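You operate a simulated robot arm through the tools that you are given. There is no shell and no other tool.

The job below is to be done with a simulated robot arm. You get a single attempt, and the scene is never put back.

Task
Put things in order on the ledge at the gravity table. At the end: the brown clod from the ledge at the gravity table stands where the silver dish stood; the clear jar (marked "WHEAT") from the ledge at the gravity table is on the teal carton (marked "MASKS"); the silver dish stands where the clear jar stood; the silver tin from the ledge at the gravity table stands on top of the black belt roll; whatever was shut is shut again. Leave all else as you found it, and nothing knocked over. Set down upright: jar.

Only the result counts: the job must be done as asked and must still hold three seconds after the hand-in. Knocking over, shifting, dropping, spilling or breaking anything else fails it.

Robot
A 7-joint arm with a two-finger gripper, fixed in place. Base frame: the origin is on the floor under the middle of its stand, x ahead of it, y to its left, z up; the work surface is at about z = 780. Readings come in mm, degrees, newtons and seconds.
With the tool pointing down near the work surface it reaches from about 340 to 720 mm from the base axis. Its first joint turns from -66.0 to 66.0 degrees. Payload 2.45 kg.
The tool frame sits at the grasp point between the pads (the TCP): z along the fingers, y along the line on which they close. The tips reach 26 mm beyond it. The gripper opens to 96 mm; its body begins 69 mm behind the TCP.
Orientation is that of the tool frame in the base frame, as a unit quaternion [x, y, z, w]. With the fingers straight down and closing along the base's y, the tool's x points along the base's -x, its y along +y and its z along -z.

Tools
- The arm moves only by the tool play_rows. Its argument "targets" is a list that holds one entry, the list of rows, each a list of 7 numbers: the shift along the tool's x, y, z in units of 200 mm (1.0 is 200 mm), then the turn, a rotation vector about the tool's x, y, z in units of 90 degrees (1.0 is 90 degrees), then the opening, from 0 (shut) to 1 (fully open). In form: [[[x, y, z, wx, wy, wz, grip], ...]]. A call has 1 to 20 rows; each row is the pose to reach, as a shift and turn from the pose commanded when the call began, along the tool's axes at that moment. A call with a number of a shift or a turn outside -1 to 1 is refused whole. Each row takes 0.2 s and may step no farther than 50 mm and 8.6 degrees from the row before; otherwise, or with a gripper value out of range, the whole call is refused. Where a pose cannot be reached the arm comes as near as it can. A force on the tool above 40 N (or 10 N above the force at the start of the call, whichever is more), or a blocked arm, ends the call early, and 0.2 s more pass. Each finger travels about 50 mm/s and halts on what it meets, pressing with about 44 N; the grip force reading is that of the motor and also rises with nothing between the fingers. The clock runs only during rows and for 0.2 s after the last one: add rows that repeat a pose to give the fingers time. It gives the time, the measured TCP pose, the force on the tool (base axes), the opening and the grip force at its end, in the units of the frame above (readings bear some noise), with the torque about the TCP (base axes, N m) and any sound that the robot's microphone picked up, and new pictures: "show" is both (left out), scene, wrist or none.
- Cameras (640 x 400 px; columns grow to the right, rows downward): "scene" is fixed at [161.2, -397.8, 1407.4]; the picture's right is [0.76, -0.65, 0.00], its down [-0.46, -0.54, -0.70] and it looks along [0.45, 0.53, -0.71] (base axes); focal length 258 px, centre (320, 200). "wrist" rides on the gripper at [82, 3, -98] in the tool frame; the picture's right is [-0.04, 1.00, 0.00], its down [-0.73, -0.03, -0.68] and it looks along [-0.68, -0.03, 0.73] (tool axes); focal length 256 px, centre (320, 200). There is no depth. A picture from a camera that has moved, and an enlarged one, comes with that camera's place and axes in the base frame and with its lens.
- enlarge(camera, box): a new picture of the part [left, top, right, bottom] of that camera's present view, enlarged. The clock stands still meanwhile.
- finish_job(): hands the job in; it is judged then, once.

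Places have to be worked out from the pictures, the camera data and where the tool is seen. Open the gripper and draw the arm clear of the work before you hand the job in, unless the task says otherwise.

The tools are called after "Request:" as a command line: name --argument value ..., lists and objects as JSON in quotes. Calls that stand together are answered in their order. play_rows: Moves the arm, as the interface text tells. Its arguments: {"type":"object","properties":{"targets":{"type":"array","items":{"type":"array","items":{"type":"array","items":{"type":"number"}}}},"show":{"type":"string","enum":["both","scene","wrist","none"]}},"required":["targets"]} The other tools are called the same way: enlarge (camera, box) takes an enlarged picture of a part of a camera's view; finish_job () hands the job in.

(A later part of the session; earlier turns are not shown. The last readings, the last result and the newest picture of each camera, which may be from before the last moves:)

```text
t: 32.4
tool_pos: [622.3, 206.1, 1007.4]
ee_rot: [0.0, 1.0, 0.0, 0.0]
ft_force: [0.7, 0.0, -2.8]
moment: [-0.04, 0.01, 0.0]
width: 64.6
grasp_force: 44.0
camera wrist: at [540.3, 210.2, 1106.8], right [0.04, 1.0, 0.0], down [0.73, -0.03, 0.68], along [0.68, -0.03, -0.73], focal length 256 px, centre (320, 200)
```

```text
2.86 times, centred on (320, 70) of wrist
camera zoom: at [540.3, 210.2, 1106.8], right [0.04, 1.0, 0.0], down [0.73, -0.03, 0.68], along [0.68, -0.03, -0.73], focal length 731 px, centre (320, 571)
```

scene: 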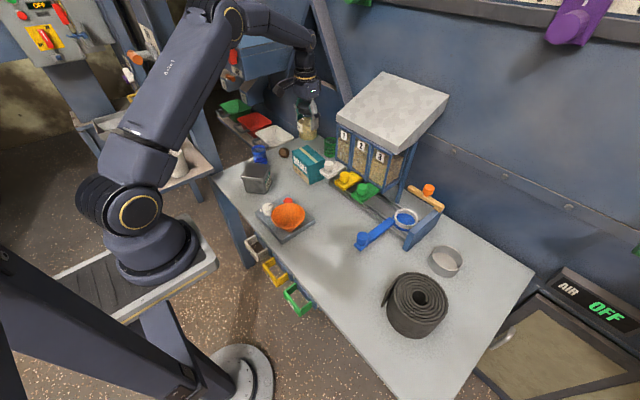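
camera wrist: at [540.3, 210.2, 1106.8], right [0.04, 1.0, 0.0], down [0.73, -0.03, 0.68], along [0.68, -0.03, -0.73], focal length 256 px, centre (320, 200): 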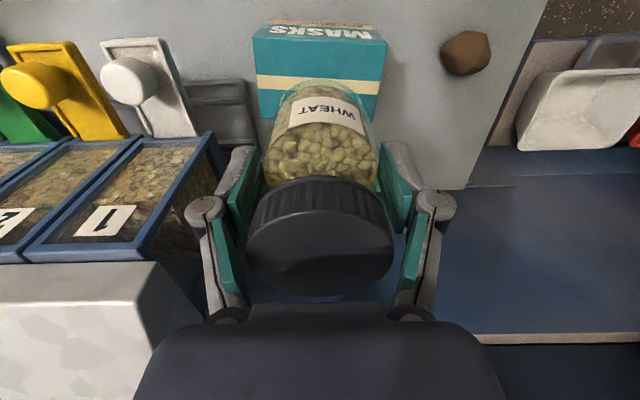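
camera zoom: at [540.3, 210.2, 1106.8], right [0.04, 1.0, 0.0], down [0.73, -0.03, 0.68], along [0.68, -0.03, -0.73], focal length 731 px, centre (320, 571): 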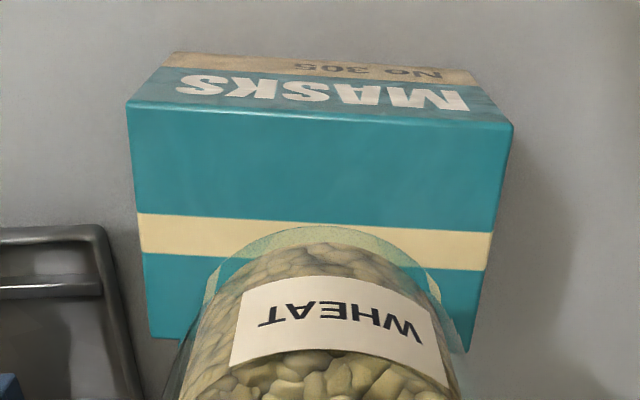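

The carton top centre computes to about (622, 204), z≈864. I nudge −2 mm in y and lower the jar to just above the top.

Request:
play_rows --targets '[[[0, -0.008, 0.02, 0, 0, 0, 0], [0, -0.008, 0.06, 0, 0, 0, 0], [0, -0.008, 0.11, 0, 0, 0, 0], [0, -0.008, 0.16, 0, 0, 0, 0], [0, -0.008, 0.21, 0, 0, 0, 0], [0, -0.008, 0.26, 0, 0, 0, 0], [0, -0.008, 0.305, 0, 0, 0, 0], [0, -0.008, 0.335, 0, 0, 0, 0], [0, -0.008, 0.35, 0, 0, 0, 0], [0, -0.008, 0.355, 0, 0, 0, 0]]]' --show "both"

Request:
enlarge --camera "scene" --box '[265, 100, 365, 200]'

```text
t: 34.6
tool_pos: [623.8, 204.7, 938.0]
ee_rot: [0.0, 1.0, 0.0, 0.001]
ft_force: [-0.8, -0.2, -3.8]
moment: [0.03, 0.0, -0.03]
width: 64.6
grasp_force: 44.8
camera wrist: at [540.2, 208.7, 1036.1], right [0.04, 1.0, 0.0], down [0.73, -0.03, 0.68], along [0.68, -0.03, -0.73], focal length 256 px, centre (320, 200)
```

scene: 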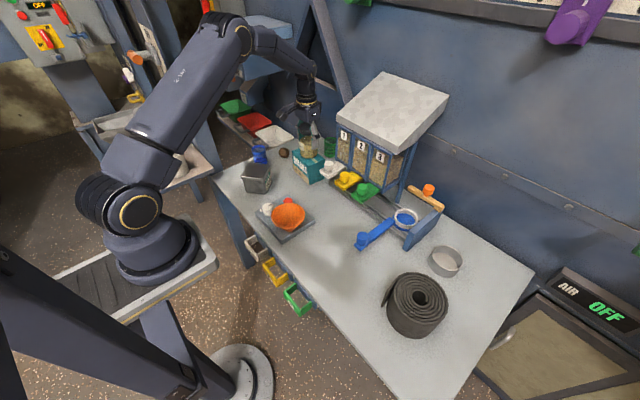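
wrist: 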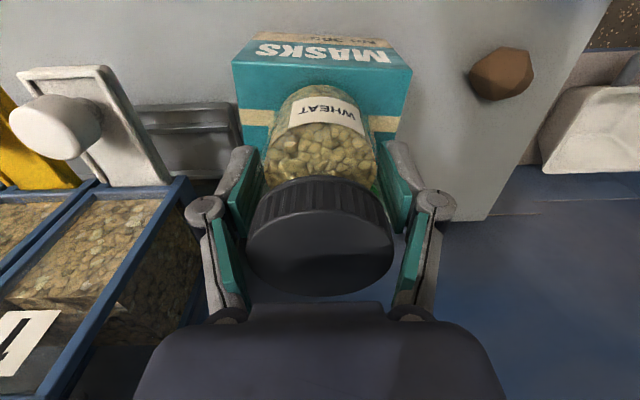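

```text
4.00 times, centred on (315, 150) of scene
camera zoom: at [161.2, -397.8, 1407.3], right [0.76, -0.65, 0.0], down [-0.46, -0.54, -0.7], along [0.45, 0.53, -0.71], focal length 1030 px, centre (340, 400)
```

zoom: 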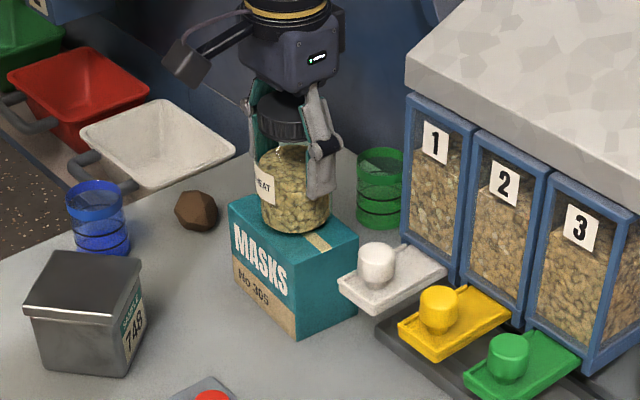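

The jar hangs over the middle of the carton top. I check the gap in the wrist view before lowering the last millimetres.

Request:
enlarge --camera "wrist" --box '[220, 20, 430, 200]'

Request:
play_rows --targets '[[[0, 0, 0.01, 0, 0, 0, 0], [0, 0, 0.02, 0, 0, 0, 0], [0, 0, 0.025, 0, 0, 0, 0]]]' --show "none"

```text
2.22 times, centred on (325, 110) of wrist
camera zoom: at [540.2, 208.7, 1036.1], right [0.04, 1.0, 0.0], down [0.73, -0.03, 0.68], along [0.68, -0.03, -0.73], focal length 569 px, centre (309, 400)
```

zoom: 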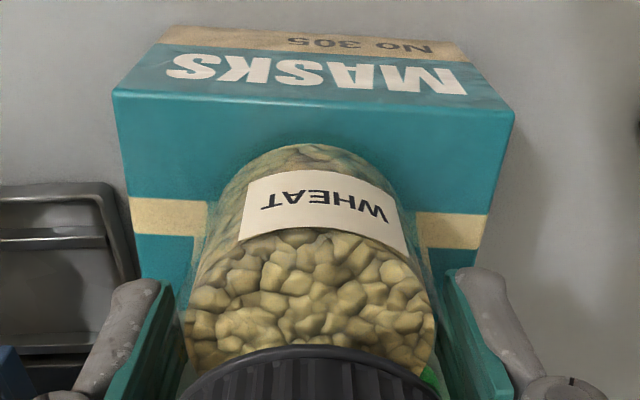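

```text
t: 35.4
tool_pos: [622.4, 204.9, 934.7]
ee_rot: [0.0, 1.0, 0.001, 0.003]
ft_force: [-8.2, -4.1, 33.6]
moment: [-0.18, 0.07, 0.12]
width: 65.0
grasp_force: 43.8
```

The jar has touched the carton top (33 N at commanded z≈932). I back off slightly, shift 3 mm toward the centre, and set it down more gently.

Request:
play_rows --targets '[[[0, 0, -0.015, 0, 0, 0, 0], [0, 0, -0.03, 0, 0, 0, 0], [0.015, 0, -0.03, 0, 0, 0, 0], [0.015, 0, -0.02, 0, 0, 0, 0], [0.015, 0, -0.015, 0, 0, 0, 0]]]' --show "none"

Request:
play_rows --targets '[[[0, 0, 0.002, 0, 0, 0, 0], [0, 0, 0.004, 0, 0, 0, 0]]]' --show "wrist"

```text
t: 36.6
tool_pos: [618.7, 204.9, 936.9]
ee_rot: [0.0, 1.0, 0.001, 0.0]
ft_force: [-6.0, -2.8, 14.0]
moment: [0.14, 0.22, 0.03]
width: 64.5
grasp_force: 44.2
```

```text
t: 37.2
tool_pos: [620.1, 205.3, 935.2]
ee_rot: [0.0, 1.0, 0.001, 0.001]
ft_force: [-5.9, -1.4, 14.8]
moment: [0.2, 0.25, 0.03]
width: 64.9
grasp_force: 44.1
camera wrist: at [537.7, 208.5, 1033.8], right [0.04, 1.0, 0.0], down [0.73, -0.03, 0.68], along [0.68, -0.03, -0.73], focal length 256 px, centre (320, 200)
```

wrist: 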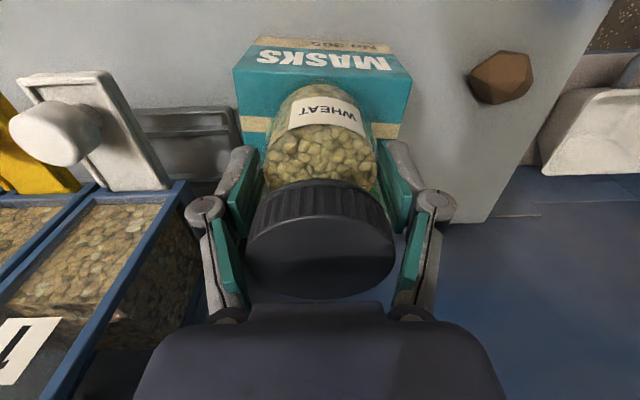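

The jar rests on the carton with about 14 N of pressing force. I relax the height by 1 mm and open the fingers in place.

Request:
play_rows --targets '[[[0, 0, -0.003, 0, 0, 0, 0.3], [0, 0, -0.005, 0, 0, 0, 0.6], [0, 0, -0.005, 0, 0, 0, 0.75], [0, 0, -0.005, 0, 0, 0, 0.85], [0, 0, -0.005, 0, 0, 0, 1], [0, 0, -0.005, 0, 0, 0, 1], [0, 0, -0.005, 0, 0, 0, 1]]]' --show "both"

Request:
enlarge --camera "scene" --box '[265, 100, 365, 200]'

```text
t: 38.8
tool_pos: [619.6, 205.6, 935.8]
ee_rot: [-0.001, 1.0, 0.0, 0.001]
ft_force: [0.5, 0.6, 0.1]
moment: [-0.01, 0.0, 0.01]
width: 96.0
grasp_force: 0.0
camera wrist: at [537.7, 208.5, 1034.0], right [0.04, 1.0, 0.0], down [0.73, -0.03, 0.68], along [0.68, -0.03, -0.73], focal length 256 px, centre (320, 200)
```

scene: 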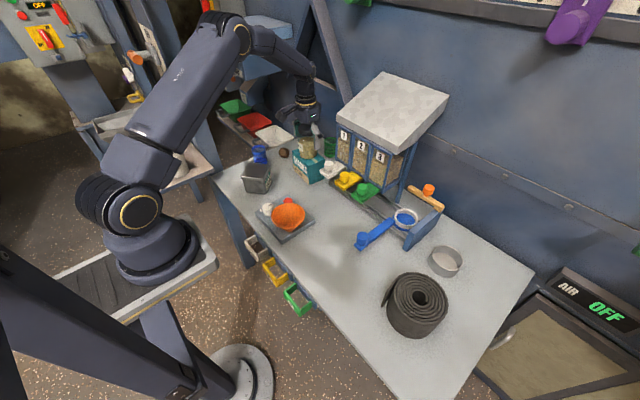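
wrist: 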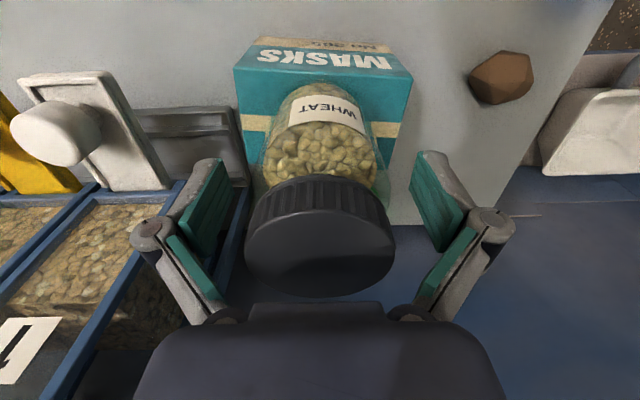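

```text
4.00 times, centred on (315, 150) of scene
camera zoom: at [161.2, -397.8, 1407.4], right [0.76, -0.65, 0.0], down [-0.46, -0.54, -0.7], along [0.45, 0.53, -0.71], focal length 1030 px, centre (340, 400)
```

zoom: 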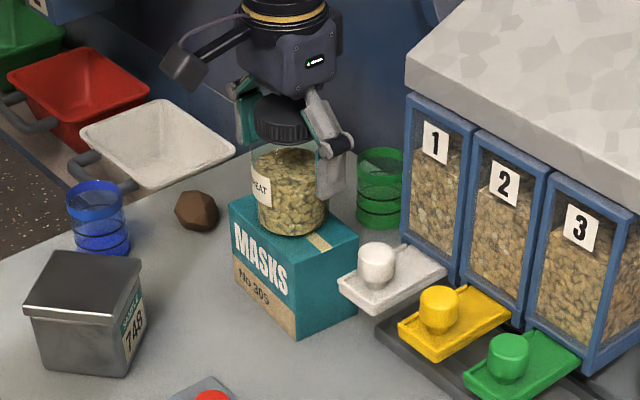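

The jar stands upright on the carton, unmoved after release. I withdraw straight up, then back toward the base.

Request:
play_rows --targets '[[[0, 0, -0.08, 0, 0, 0, 1], [0, 0, -0.2, 0, 0, 0, 1], [0, 0, -0.35, 0, 0, 0, 1], [0, 0, -0.5, 0, 0, 0, 1], [0, 0, -0.6, 0, 0, 0, 1], [0.15, 0, -0.6, 0, 0, 0, 1], [0.35, 0, -0.6, 0, 0, 0, 1], [0.55, 0, -0.6, 0, 0, 0, 1], [0.75, 0, -0.6, 0, 0, 0, 1], [0.9, 0, -0.6, 0, 0, 0, 1], [0.9, 0, -0.6, 0, 0, 0, 1]]]' --show "both"

```text
t: 41.2
tool_pos: [437.7, 205.4, 1056.6]
ee_rot: [0.0, 1.0, -0.001, 0.0]
ft_force: [-1.1, -0.8, 0.4]
moment: [0.02, 0.02, 0.01]
width: 95.9
grasp_force: 0.0
camera wrist: at [355.7, 208.8, 1154.6], right [0.04, 1.0, 0.0], down [0.73, -0.03, 0.68], along [0.68, -0.03, -0.73], focal length 256 px, centre (320, 200)
```

scene: 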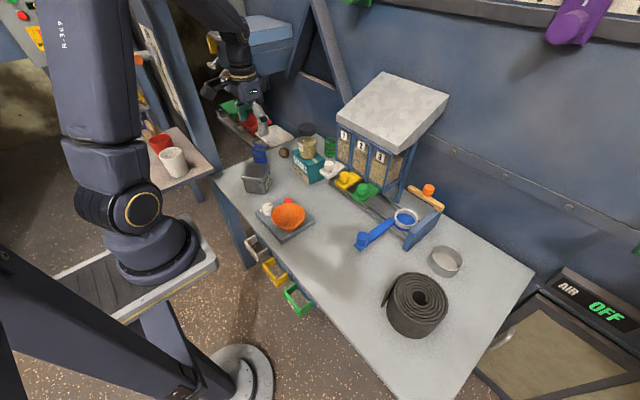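
wrist: 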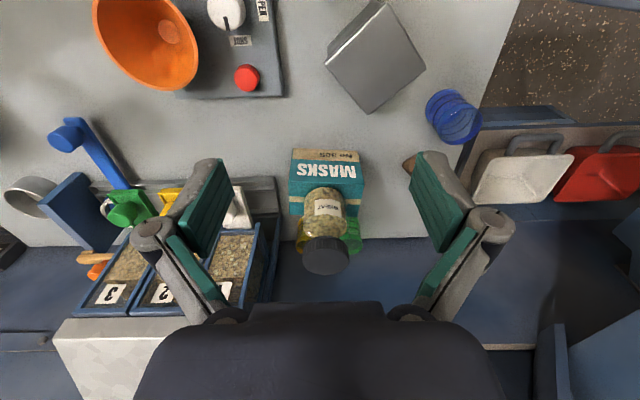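

The jar on the carton stays put. I traverse back toward the dish side, then turn the wrist by 63° so the fingers close along the radial line through the dish's near rim.

Request:
play_rows --targets '[[[0, -0.2, 0, 0, 0, 0, 1], [0, -0.4, 0, 0, 0, 0, 1], [0, -0.6, 0, 0, 0, 0, 1], [0, -0.8, 0, 0, 0, 0, 1], [0, -1.0, 0, 0, 0, 0, 1]]]' --show "none"

Request:
play_rows --targets '[[[0, -0.125, 0.03, 0, 0, -0.0875, 1], [0, -0.25, 0.07, 0, 0, -0.175, 1], [0, -0.375, 0.1, 0, 0, -0.2625, 1], [0, -0.5, 0.14, 0, 0, -0.35, 1], [0, -0.625, 0.17, 0, 0, -0.4375, 0.9], [0, -0.75, 0.21, 0, 0, -0.525, 0.7], [0, -0.875, 0.24, 0, 0, -0.6125, 0.6], [0, -1.0, 0.275, 0, 0, -0.7, 0.55], [0, -1.0, 0.275, 0, 0, -0.7, 0.55]]]' --show "both"

```text
t: 42.4
tool_pos: [440.9, 4.4, 1055.6]
ee_rot: [0.0, 1.0, -0.001, 0.0]
ft_force: [-0.3, 0.8, 0.4]
moment: [0.0, -0.04, -0.02]
width: 95.7
grasp_force: 0.1
```

```text
t: 44.4
tool_pos: [441.8, -195.4, 1000.4]
ee_rot: [-0.524, 0.852, 0.001, 0.001]
ft_force: [0.0, 0.4, -0.2]
moment: [-0.01, -0.03, -0.02]
width: 52.5
grasp_force: 0.1
camera wrist: at [400.8, -265.6, 1099.1], right [-0.87, 0.49, 0.0], down [0.36, 0.64, 0.68], along [0.33, 0.59, -0.73], focal length 256 px, centre (320, 200)
```

scene: 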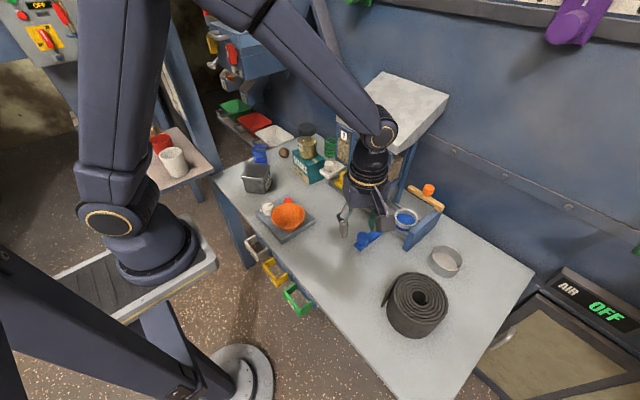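
wrist: 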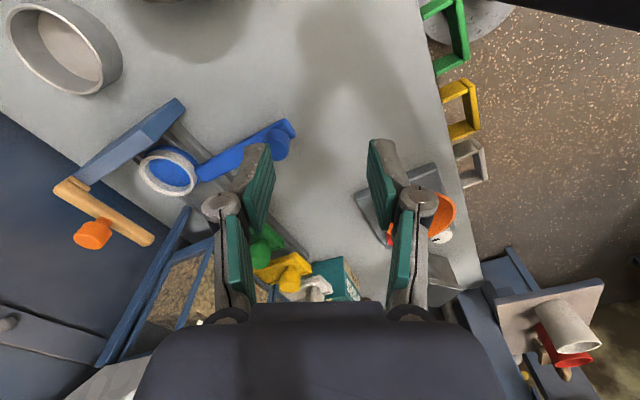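

The wrist is turned as planned (tool y at about 153°). I approach the dish to get a close look at it.

Request:
play_rows --targets '[[[0.015, -0.18, 0.05, 0, 0, 0, 0.55], [0.03, -0.36, 0.1, 0, 0, 0, 0.55], [0.045, -0.54, 0.15, 0, 0, 0, 0.55], [0.061, -0.706, 0.2, 0, 0, 0, 0.55], [0.061, -0.706, 0.2, 0, 0, 0, 0.55]]]' --show "both"

```text
t: 45.6
tool_pos: [560.5, -268.5, 959.8]
ee_rot: [-0.522, 0.853, 0.0, 0.0]
ft_force: [-1.1, -0.4, -0.2]
moment: [0.03, 0.0, 0.0]
width: 53.0
grasp_force: 0.0
camera wrist: at [519.8, -339.7, 1057.5], right [-0.87, 0.49, 0.0], down [0.36, 0.64, 0.68], along [0.33, 0.59, -0.73], focal length 256 px, centre (320, 200)
```

scene: 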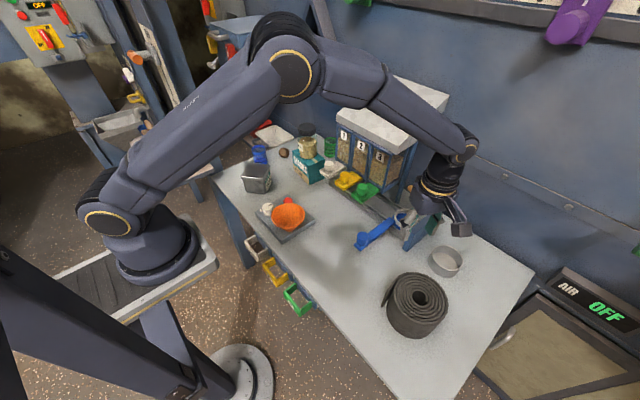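
wrist: 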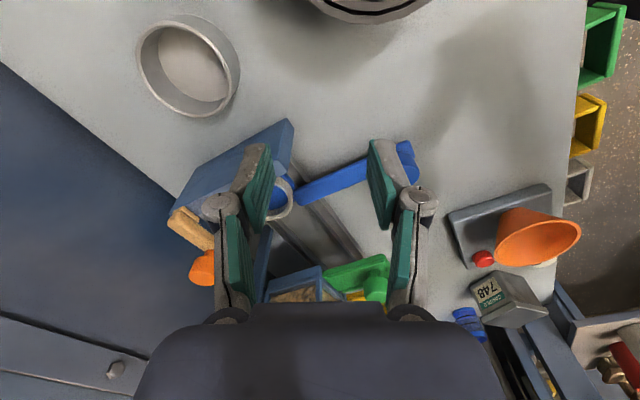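

Request:
enlarge --camera "wrist" --box '[110, 0, 270, 130]'

```text
3.08 times, centred on (190, 65) of wrist
camera zoom: at [519.8, -339.7, 1057.5], right [-0.87, 0.49, 0.0], down [0.36, 0.64, 0.68], along [0.33, 0.59, -0.73], focal length 788 px, centre (720, 615)
```

zoom: 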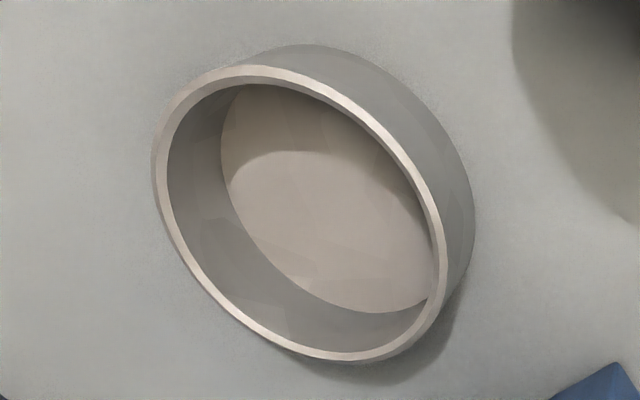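

The dish centre comes out near (659, −337.5), outer radius ≈40, rim z≈815. I move above its near rim point (≈(624, −320)) at z≈900 with the fingers half open.

Request:
play_rows --targets '[[[0.027, -0.135, 0.1, 0, 0, 0, 0.55], [0.053, -0.27, 0.2, 0, 0, 0, 0.55], [0.0795, -0.397, 0.3, 0, 0, 0, 0.55], [0.0795, -0.397, 0.3, 0, 0, 0, 0.55]]]' --show "both"

Request:
enlarge --camera "wrist" --box '[180, 60, 460, 250]'

Request:
enlarge --camera "scene" --box '[390, 180, 510, 300]'

```text
t: 46.6
tool_pos: [623.2, -317.5, 899.1]
ee_rot: [-0.522, 0.853, 0.001, -0.001]
ft_force: [0.4, 0.9, -0.1]
moment: [-0.05, 0.06, 0.0]
width: 52.9
grasp_force: 0.1
camera wrist: at [583.9, -389.6, 998.5], right [-0.87, 0.49, 0.0], down [0.36, 0.64, 0.68], along [0.33, 0.59, -0.73], focal length 256 px, centre (320, 200)
```

scene: 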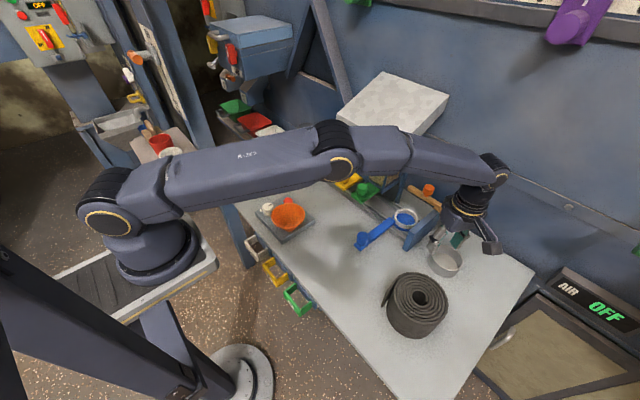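
wrist: 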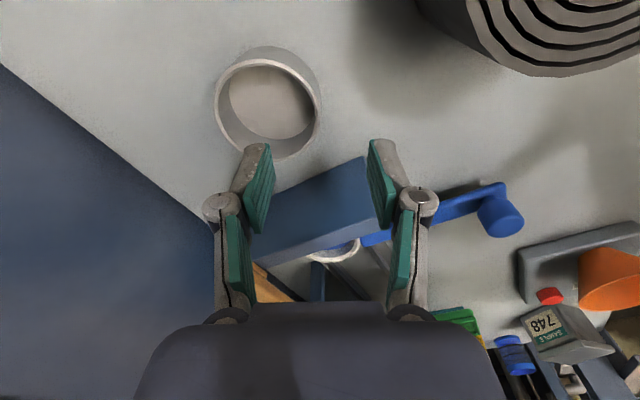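

```text
2.11 times, centred on (320, 155) of wrist
camera zoom: at [583.9, -389.6, 998.5], right [-0.87, 0.49, 0.0], down [0.36, 0.64, 0.68], along [0.33, 0.59, -0.73], focal length 539 px, centre (320, 295)
```

zoom: 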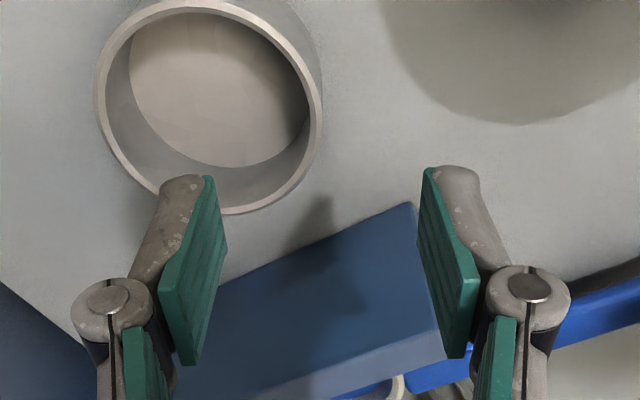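

```text
3.33 times, centred on (450, 240) of scene
camera zoom: at [161.2, -397.8, 1407.3], right [0.76, -0.65, 0.0], down [-0.46, -0.54, -0.7], along [0.45, 0.53, -0.71], focal length 858 px, centre (-113, 67)
```

zoom: 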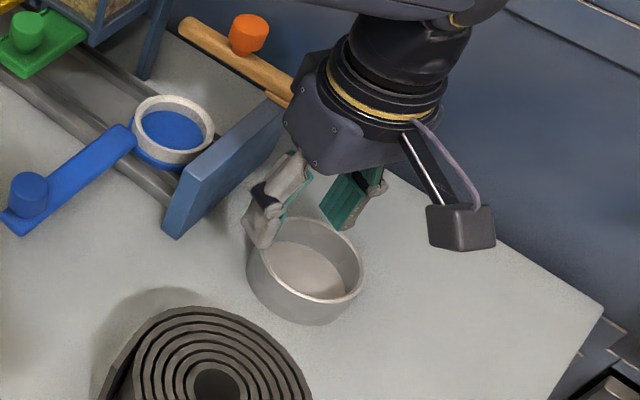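

The tool axis projects onto the rim's outer edge; I shift 2 mm outward and 2.5 mm sideways, then descend so one finger is inside the dish and the other outside.

Request:
play_rows --targets '[[[0.0125, -0.01, 0.1, 0, 0, 0, 0.55], [0.0125, -0.01, 0.22, 0, 0, 0, 0.55], [0.0125, -0.01, 0.33, 0, 0, 0, 0.55], [0.0125, -0.01, 0.38, 0, 0, 0, 0.55], [0.0125, -0.01, 0.41, 0, 0, 0, 0.55], [0.0125, -0.01, 0.41, 0, 0, 0, 0.55]]]' --show "both"

Request:
enlarge --camera "wrist" --box '[180, 80, 460, 270]'

Request:
enlarge --camera "scene" --box '[390, 200, 510, 300]'

```text
t: 48.0
tool_pos: [625.8, -324.3, 817.6]
ee_rot: [-0.523, 0.852, 0.0, 0.0]
ft_force: [0.0, 0.2, 0.5]
moment: [0.0, -0.01, 0.0]
width: 52.8
grasp_force: 0.0
camera wrist: at [584.7, -394.8, 916.2], right [-0.87, 0.49, 0.0], down [0.36, 0.64, 0.68], along [0.33, 0.59, -0.73], focal length 256 px, centre (320, 200)
```

scene: 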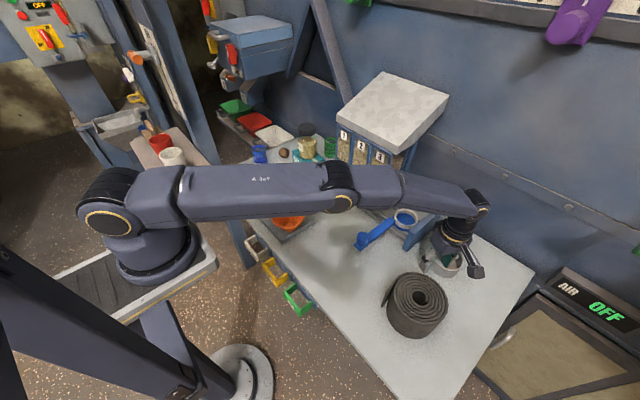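
wrist: 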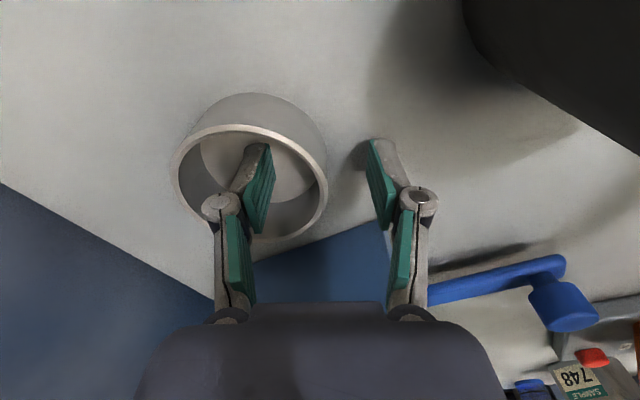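

```text
2.11 times, centred on (320, 175) of wrist
camera zoom: at [584.7, -394.8, 916.2], right [-0.87, 0.49, 0.0], down [0.36, 0.64, 0.68], along [0.33, 0.59, -0.73], focal length 539 px, centre (320, 253)
```

zoom: 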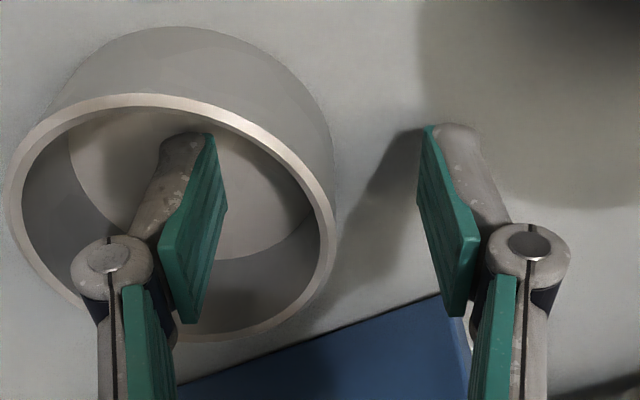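

```text
4.00 times, centred on (450, 250) of scene
camera zoom: at [161.2, -397.8, 1407.4], right [0.76, -0.65, 0.0], down [-0.46, -0.54, -0.7], along [0.45, 0.53, -0.71], focal length 1030 px, centre (-200, 0)
```

zoom: 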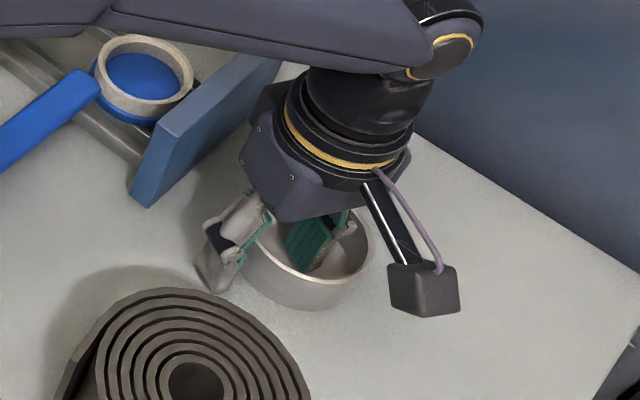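

One finger is inside and one outside the wall, the rim near TCP height; I judge the dish centre at about (660, −336). I shift 4 mm along the rim for a squarer pinch and close.

Request:
play_rows --targets '[[[-0.02, 0.005, 0, 0, 0, 0, 0.55], [-0.02, 0.005, 0, 0, 0, 0, 0.4], [-0.02, 0.005, 0, 0, 0, 0, 0.2], [-0.02, 0.005, 0, 0, 0, 0, 0], [-0.02, 0.005, 0, 0, 0, 0, 0], [-0.02, 0.005, 0, 0, 0, 0, 0], [-0.02, 0.005, 0, 0, 0, 0, 0]]]' --show "both"

Request:
enlarge --camera "wrist" --box '[160, 80, 440, 270]'

```text
t: 49.6
tool_pos: [625.7, -320.6, 818.7]
ee_rot: [-0.522, 0.853, 0.0, 0.001]
ft_force: [-0.3, -0.1, -0.1]
moment: [0.01, 0.01, -0.03]
width: 6.1
grasp_force: 32.7
camera wrist: at [584.9, -390.7, 916.7], right [-0.87, 0.49, 0.0], down [0.36, 0.64, 0.68], along [0.33, 0.59, -0.73], focal length 256 px, centre (320, 200)
```

scene: 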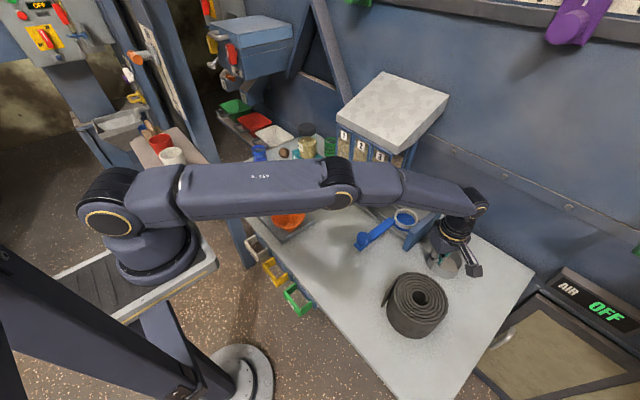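
wrist: 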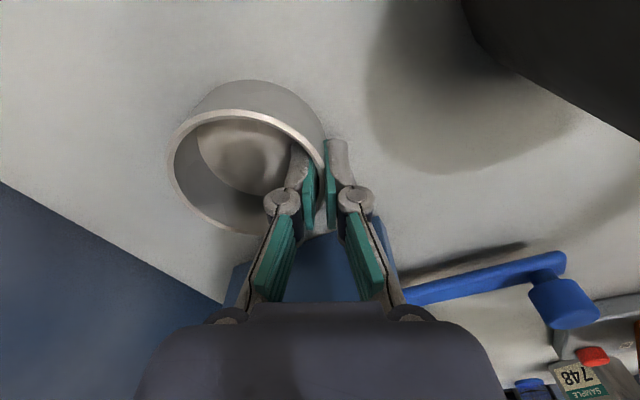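

```text
2.11 times, centred on (300, 175) of wrist
camera zoom: at [584.9, -390.7, 916.7], right [-0.87, 0.49, 0.0], down [0.36, 0.64, 0.68], along [0.33, 0.59, -0.73], focal length 539 px, centre (362, 253)
```

zoom: 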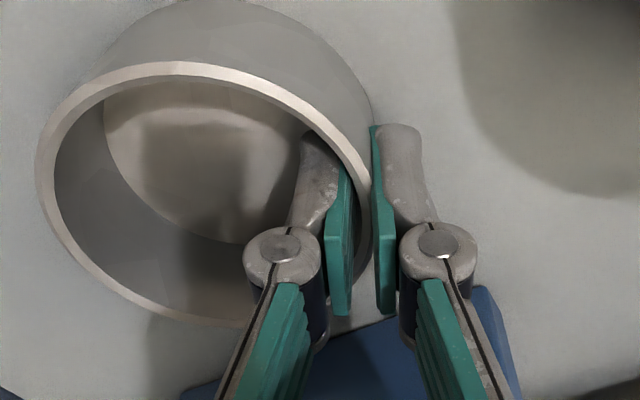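

The fingers have closed on the wall (6 mm). I let the grip settle and lift a few mm slowly to check it holds.

Request:
play_rows --targets '[[[0, 0, 0, 0, 0, 0, 0], [0, 0, 0, 0, 0, 0, 0], [0, 0, -0.01, 0, 0, 0, 0], [0, 0, -0.03, 0, 0, 0, 0], [0, 0, -0.05, 0, 0, 0, 0], [0, 0, -0.05, 0, 0, 0, 0]]]' --show "both"

Request:
enlarge --camera "scene" --box '[390, 200, 510, 300]'

```text
t: 51.0
tool_pos: [626.1, -319.4, 827.8]
ee_rot: [-0.522, 0.853, 0.0, -0.001]
ft_force: [-0.3, -0.7, -0.8]
moment: [-0.01, 0.03, -0.01]
width: 6.0
grasp_force: 32.4
camera wrist: at [584.8, -390.3, 926.7], right [-0.87, 0.49, 0.0], down [0.36, 0.64, 0.68], along [0.33, 0.59, -0.73], focal length 256 px, centre (320, 200)
```

scene: 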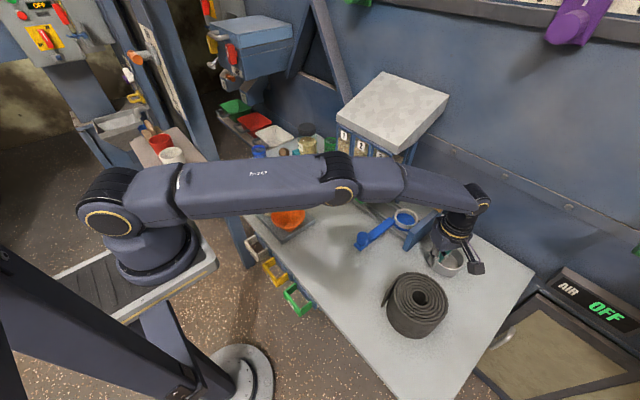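
wrist: 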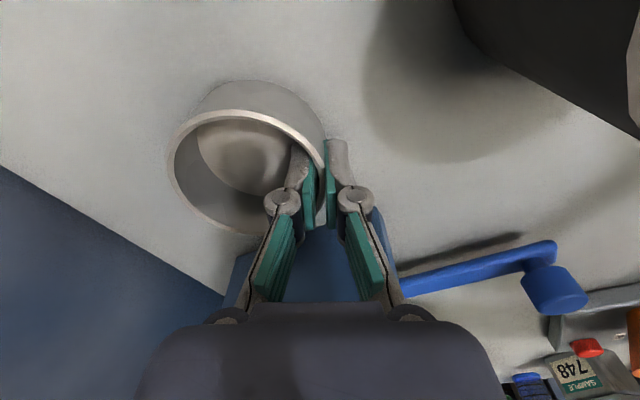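

```text
4.00 times, centred on (450, 250) of scene
camera zoom: at [161.2, -397.8, 1407.3], right [0.76, -0.65, 0.0], down [-0.46, -0.54, -0.7], along [0.45, 0.53, -0.71], focal length 1030 px, centre (-200, 0)
```

zoom: 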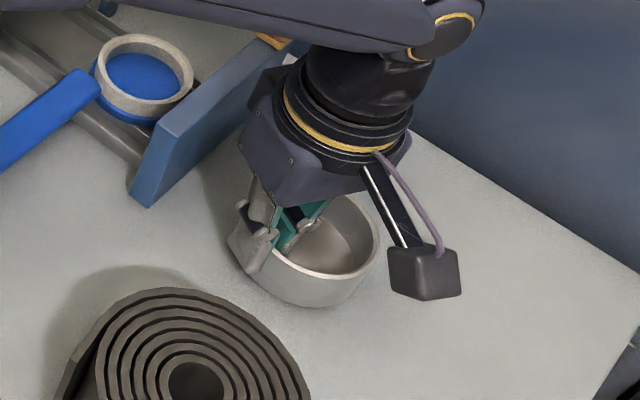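

The dish is lifted cleanly. I raise it well clear of the fence and roll.

Request:
play_rows --targets '[[[0, 0, -0.03, 0, 0, 0, 0], [0, 0, -0.08, 0, 0, 0, 0], [0, 0, -0.15, 0, 0, 0, 0], [0, 0, -0.22, 0, 0, 0, 0], [0, 0, -0.29, 0, 0, 0, 0], [0, 0, -0.36, 0, 0, 0, 0], [0, 0, -0.43, 0, 0, 0, 0], [0, 0, -0.5, 0, 0, 0, 0], [0, 0, -0.56, 0, 0, 0, 0], [0, 0, -0.6, 0, 0, 0, 0], [0, 0, -0.61, 0, 0, 0, 0]]]' --show "wrist"

Request:
play_rows --targets '[[[-0.006, 0.02, 0, 0, 0, 0, 0], [-0.017, 0.06, 0, 0, 0, 0, 0], [-0.033, 0.12, 0, 0, 0, 0, 0], [-0.053, 0.19, 0, 0, 0, 0, 0], [-0.072, 0.26, 0, 0, 0, 0, 0], [-0.091, 0.33, 0, 0, 0, 0, 0], [-0.11, 0.4, 0, 0, 0, 0, 0], [-0.13, 0.47, 0, 0, 0, 0, 0], [-0.149, 0.54, 0, 0, 0, 0, 0], [-0.168, 0.61, 0, 0, 0, 0, 0], [-0.185, 0.67, 0, 0, 0, 0, 0], [-0.194, 0.705, 0, 0, 0, 0, 0], [-0.198, 0.718, 0, 0, 0, 0, 0]]]' --show "wrist"

```text
t: 53.4
tool_pos: [625.3, -318.5, 949.6]
ee_rot: [-0.522, 0.853, -0.001, 0.0]
ft_force: [0.4, 0.8, -0.6]
moment: [0.0, 0.03, 0.0]
width: 6.0
grasp_force: 32.6
camera wrist: at [584.7, -389.5, 1049.5], right [-0.87, 0.49, 0.0], down [0.36, 0.64, 0.68], along [0.33, 0.59, -0.73], focal length 256 px, centre (320, 200)
```

wrist: 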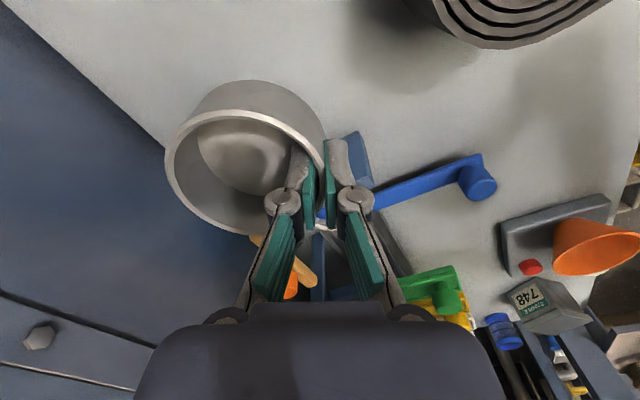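

```text
t: 56.2
tool_pos: [514.0, -218.8, 950.2]
ee_rot: [-0.523, 0.852, 0.0, 0.0]
ft_force: [0.1, 0.1, -1.1]
moment: [-0.01, 0.0, -0.01]
width: 5.9
grasp_force: 32.5
camera wrist: at [473.8, -290.2, 1048.5], right [-0.87, 0.49, 0.0], down [0.36, 0.64, 0.68], along [0.33, 0.59, -0.73], focal length 256 px, centre (320, 200)
```

wrist: 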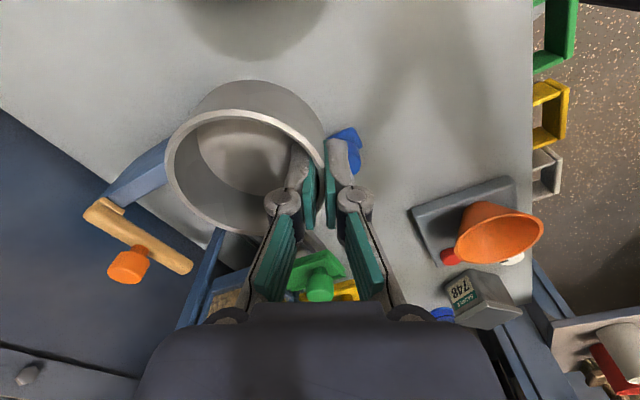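

The dish is held steady. I carry it the rest of the way to above the jar's former place.

Request:
play_rows --targets '[[[-0.006, 0.02, 0, 0, 0, 0, 0], [-0.017, 0.06, 0, 0, 0, 0, 0], [-0.033, 0.12, 0, 0, 0, 0, 0], [-0.053, 0.19, 0, 0, 0, 0, 0], [-0.072, 0.26, 0, 0, 0, 0, 0], [-0.091, 0.33, 0, 0, 0, 0, 0], [-0.11, 0.4, 0, 0, 0, 0, 0], [-0.13, 0.47, 0, 0, 0, 0, 0], [-0.149, 0.54, 0, 0, 0, 0, 0], [-0.168, 0.61, 0, 0, 0, 0, 0], [-0.185, 0.67, 0, 0, 0, 0, 0], [-0.194, 0.705, 0, 0, 0, 0, 0], [-0.198, 0.718, 0, 0, 0, 0, 0], [-0.198, 0.718, 0.06, 0, 0, 0, 0], [-0.198, 0.718, 0.15, 0, 0, 0, 0], [-0.198, 0.718, 0.25, 0, 0, 0, 0], [-0.198, 0.718, 0.35, 0, 0, 0, 0], [-0.198, 0.718, 0.43, 0, 0, 0, 0], [-0.198, 0.718, 0.45, 0, 0, 0, 0]]]' --show "both"

Request:
enlarge --camera "scene" --box '[280, 180, 400, 280]'

Request:
enlarge --camera "wrist" --box '[150, 60, 430, 260]'

```text
t: 60.2
tool_pos: [405.1, -119.3, 860.1]
ee_rot: [-0.523, 0.852, 0.0, 0.0]
ft_force: [0.2, 0.0, -1.2]
moment: [-0.01, 0.0, -0.01]
width: 6.0
grasp_force: 32.1
camera wrist: at [364.9, -190.2, 958.6], right [-0.87, 0.49, 0.0], down [0.36, 0.64, 0.68], along [0.33, 0.59, -0.73], focal length 256 px, centre (320, 200)
```

scene: 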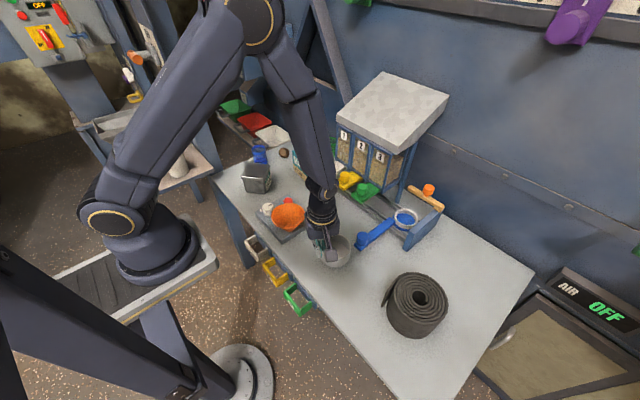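
wrist: 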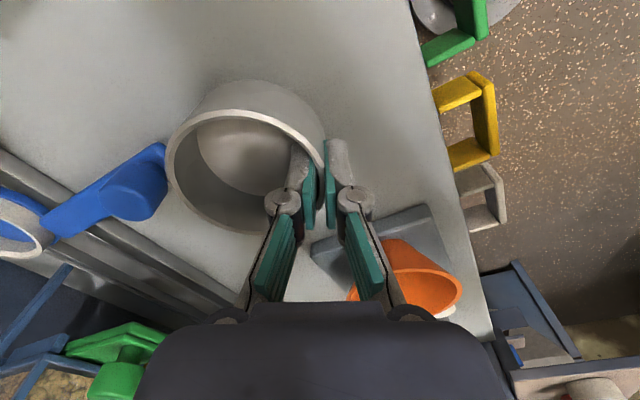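

```text
4.00 times, centred on (340, 230) of scene
camera zoom: at [161.2, -397.8, 1407.3], right [0.76, -0.65, 0.0], down [-0.46, -0.54, -0.7], along [0.45, 0.53, -0.71], focal length 1030 px, centre (240, 80)
```

zoom: 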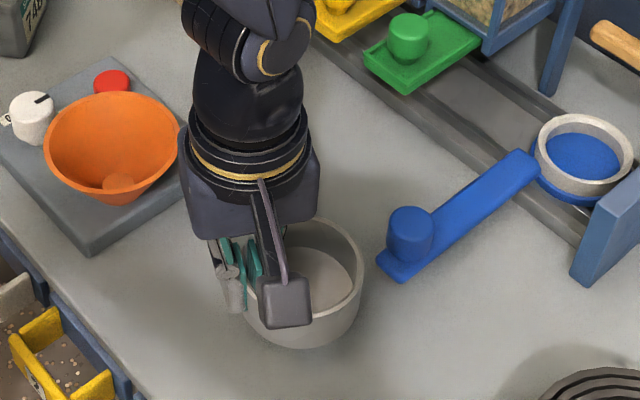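

```text
2.00 times, centred on (290, 160) of wrist
camera zoom: at [364.9, -190.2, 958.6], right [-0.87, 0.49, 0.0], down [0.36, 0.64, 0.68], along [0.33, 0.59, -0.73], focal length 512 px, centre (380, 280)
```

zoom: 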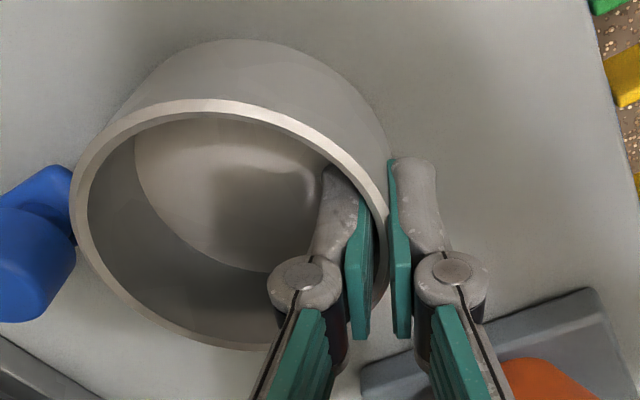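

The dish hangs level about 40 mm above the jar's old spot. I lower it to the table slowly.

Request:
play_rows --targets '[[[0, 0, 0.03, 0, 0, 0, 0], [0, 0, 0.08, 0, 0, 0, 0], [0, 0, 0.13, 0, 0, 0, 0], [0, 0, 0.17, 0, 0, 0, 0], [0, 0, 0.19, 0, 0, 0, 0], [0, 0, 0.2, 0, 0, 0, 0], [0, 0, 0.205, 0, 0, 0, 0]]]' --show "none"

Request:
play_rows --targets '[[[0, 0, 0.002, 0, 0, 0, 0], [0, 0, 0.005, 0, 0, 0, 0]]]' --show "both"

```text
t: 61.8
tool_pos: [406.0, -118.2, 818.3]
ee_rot: [-0.523, 0.852, 0.0, 0.0]
ft_force: [0.8, 0.0, -0.5]
moment: [0.0, 0.03, 0.01]
width: 6.0
grasp_force: 32.4
```

```text
t: 62.4
tool_pos: [406.1, -118.1, 818.0]
ee_rot: [-0.522, 0.853, 0.0, 0.001]
ft_force: [-2.9, -0.5, 6.2]
moment: [0.09, -0.1, 0.0]
width: 6.1
grasp_force: 32.3
camera wrist: at [364.6, -188.8, 916.6], right [-0.87, 0.49, 0.0], down [0.36, 0.64, 0.68], along [0.33, 0.59, -0.73], focal length 256 px, centre (320, 200)
```

scene: 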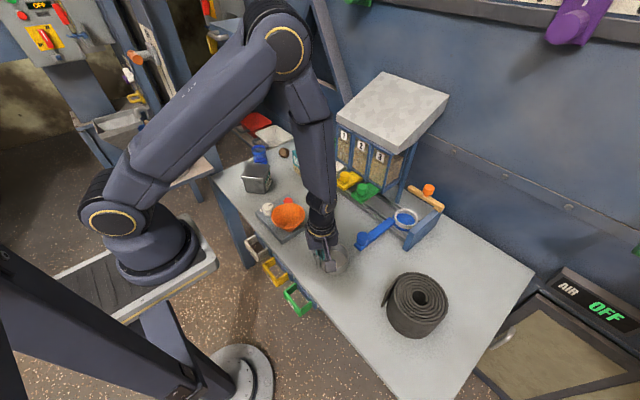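
wrist: 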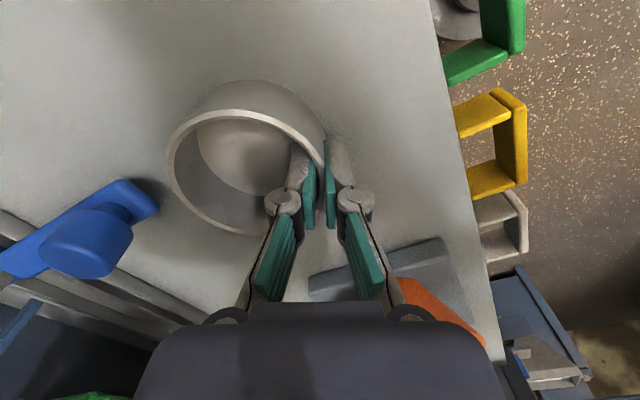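

The dish touches down (6 N). I open the fingers to about half and then rise vertically.

Request:
play_rows --targets '[[[0, 0, -0.003, 0, 0, 0, 0.1], [0, 0, -0.005, 0, 0, 0, 0.25], [0, 0, -0.005, 0, 0, 0, 0.4], [0, 0, -0.005, 0, 0, 0, 0.5], [0, 0, -0.005, 0, 0, 0, 0.5], [0, 0, -0.005, 0, 0, 0, 0.5], [0, 0, -0.1, 0, 0, 0, 0.5], [0, 0, -0.25, 0, 0, 0, 0.5], [0, 0, -0.45, 0, 0, 0, 0.5], [0, 0, -0.65, 0, 0, 0, 0.5], [0, 0, -0.85, 0, 0, 0, 0.5], [0, 0, -0.85, 0, 0, 0, 0.5]]]' --show "both"

Request:
enlarge --camera "scene" --box '[280, 190, 400, 290]'

```text
t: 65.0
tool_pos: [405.5, -120.2, 989.2]
ee_rot: [-0.523, 0.853, 0.0, 0.001]
ft_force: [-0.5, -0.2, 0.4]
moment: [0.0, 0.0, -0.01]
width: 48.1
grasp_force: 0.0
camera wrist: at [364.2, -190.7, 1087.9], right [-0.87, 0.49, 0.0], down [0.36, 0.64, 0.68], along [0.33, 0.59, -0.73], focal length 256 px, centre (320, 200)
```

scene: 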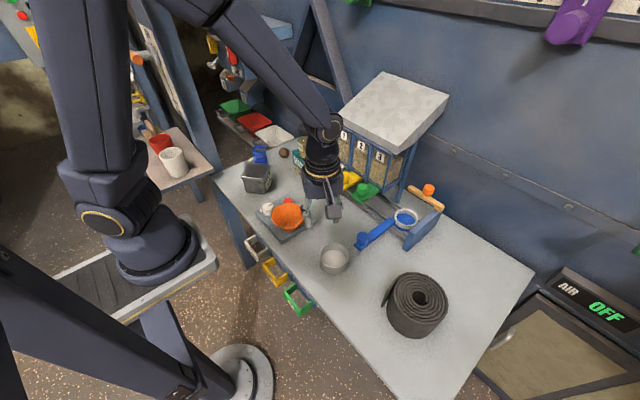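
wrist: 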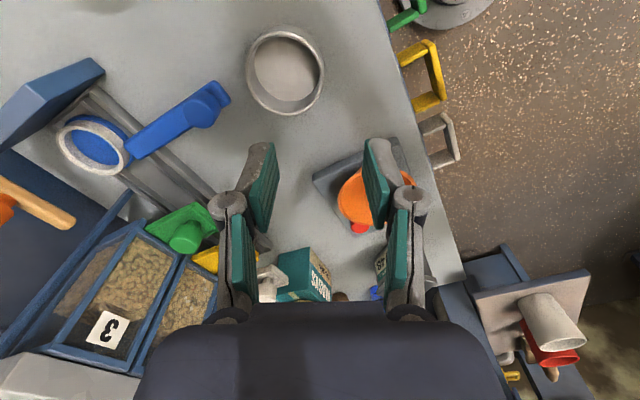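

```text
4.00 times, centred on (340, 240) of scene
camera zoom: at [161.2, -397.8, 1407.4], right [0.76, -0.65, 0.0], down [-0.46, -0.54, -0.7], along [0.45, 0.53, -0.71], focal length 1030 px, centre (240, 40)
```

zoom: 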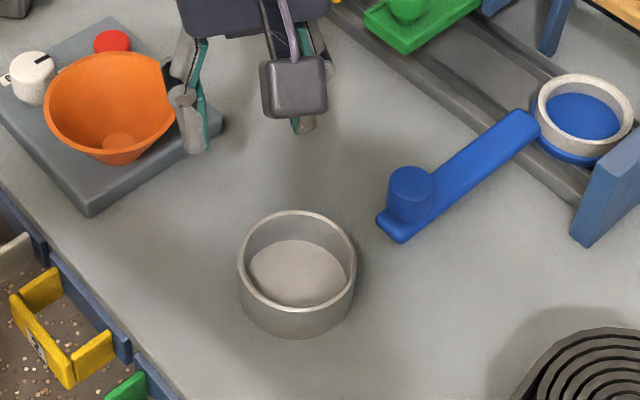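

The dish stands on the jar's old place (its base matches the jar's base pixel within ~1 px). Next is the clod: I traverse back over to the left side at height, turning the wrist toward it.

Request:
play_rows --targets '[[[-0.18, 0.09, -0.03, 0, 0, 0.074, 0.8], [-0.36, 0.18, -0.06, 0, 0, 0.148, 1], [-0.54, 0.27, -0.09, 0, 0, 0.222, 1], [-0.72, 0.36, -0.12, 0, 0, 0.296, 1], [-0.893, 0.452, -0.15, 0, 0, 0.367, 1]]]' --show "none"

Request:
play_rows --targets '[[[-0.15, 0.13, 0, 0, 0, 0, 1], [-0.3, 0.26, 0, 0, 0, 0, 1], [-0.45, 0.39, 0, 0, 0, 0, 1], [-0.6, 0.52, 0, 0, 0, 0, 1], [-0.756, 0.66, 0, 0, 0, 0, 1], [-0.756, 0.66, 0, 0, 0, 0, 1]]]' --show "both"

```text
t: 66.2
tool_pos: [406.0, 83.0, 1020.1]
ee_rot: [-0.259, 0.966, 0.001, 0.0]
ft_force: [-0.1, -0.9, 0.3]
moment: [0.04, 0.0, -0.05]
width: 95.9
grasp_force: 0.1
```

```text
t: 67.6
tool_pos: [471.2, 273.7, 1019.8]
ee_rot: [-0.259, 0.966, -0.001, 0.0]
ft_force: [0.3, -0.2, -0.2]
moment: [0.03, 0.02, 0.04]
width: 96.2
grasp_force: 0.1
camera wrist: at [397.3, 235.8, 1117.5], right [-0.46, 0.89, 0.0], down [0.65, 0.34, 0.68], along [0.6, 0.32, -0.73], focal length 256 px, centre (320, 200)
```

scene: 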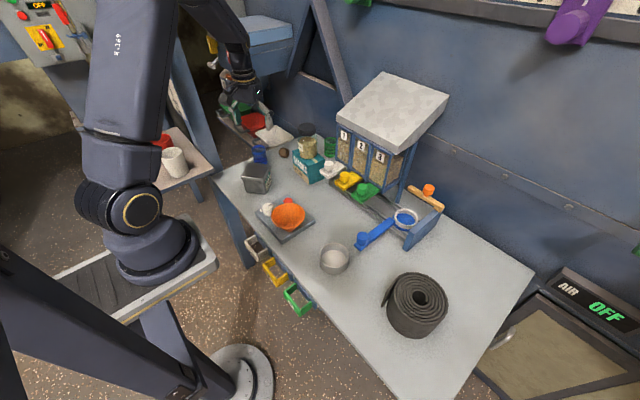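
wrist: 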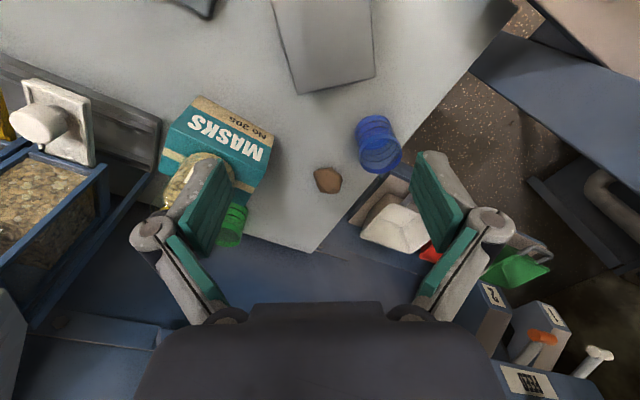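

Request:
enlarge --camera "wrist" --box '[280, 140, 400, 220]'

Request:
enlarge --camera "scene" --box '[262, 135, 308, 170]'

```text
5.00 times, centred on (340, 180) of wrist
camera zoom: at [397.3, 235.8, 1117.5], right [-0.46, 0.89, 0.0], down [0.65, 0.34, 0.68], along [0.6, 0.32, -0.73], focal length 1280 px, centre (220, 300)
```

zoom: 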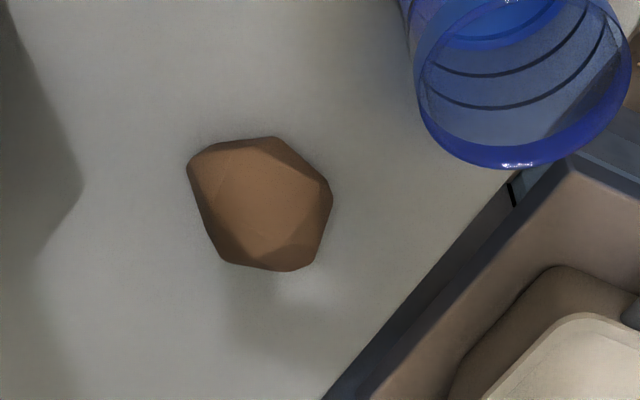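

```text
11.43 times, centred on (285, 152) of scene
camera zoom: at [161.2, -397.8, 1407.4], right [0.76, -0.65, 0.0], down [-0.46, -0.54, -0.7], along [0.45, 0.53, -0.71], focal length 2943 px, centre (720, 743)
```

zoom: 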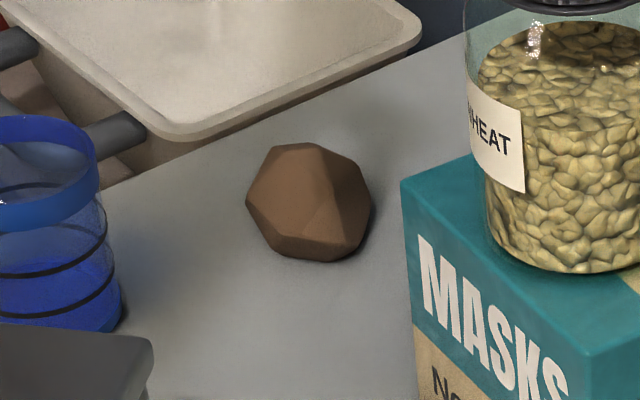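

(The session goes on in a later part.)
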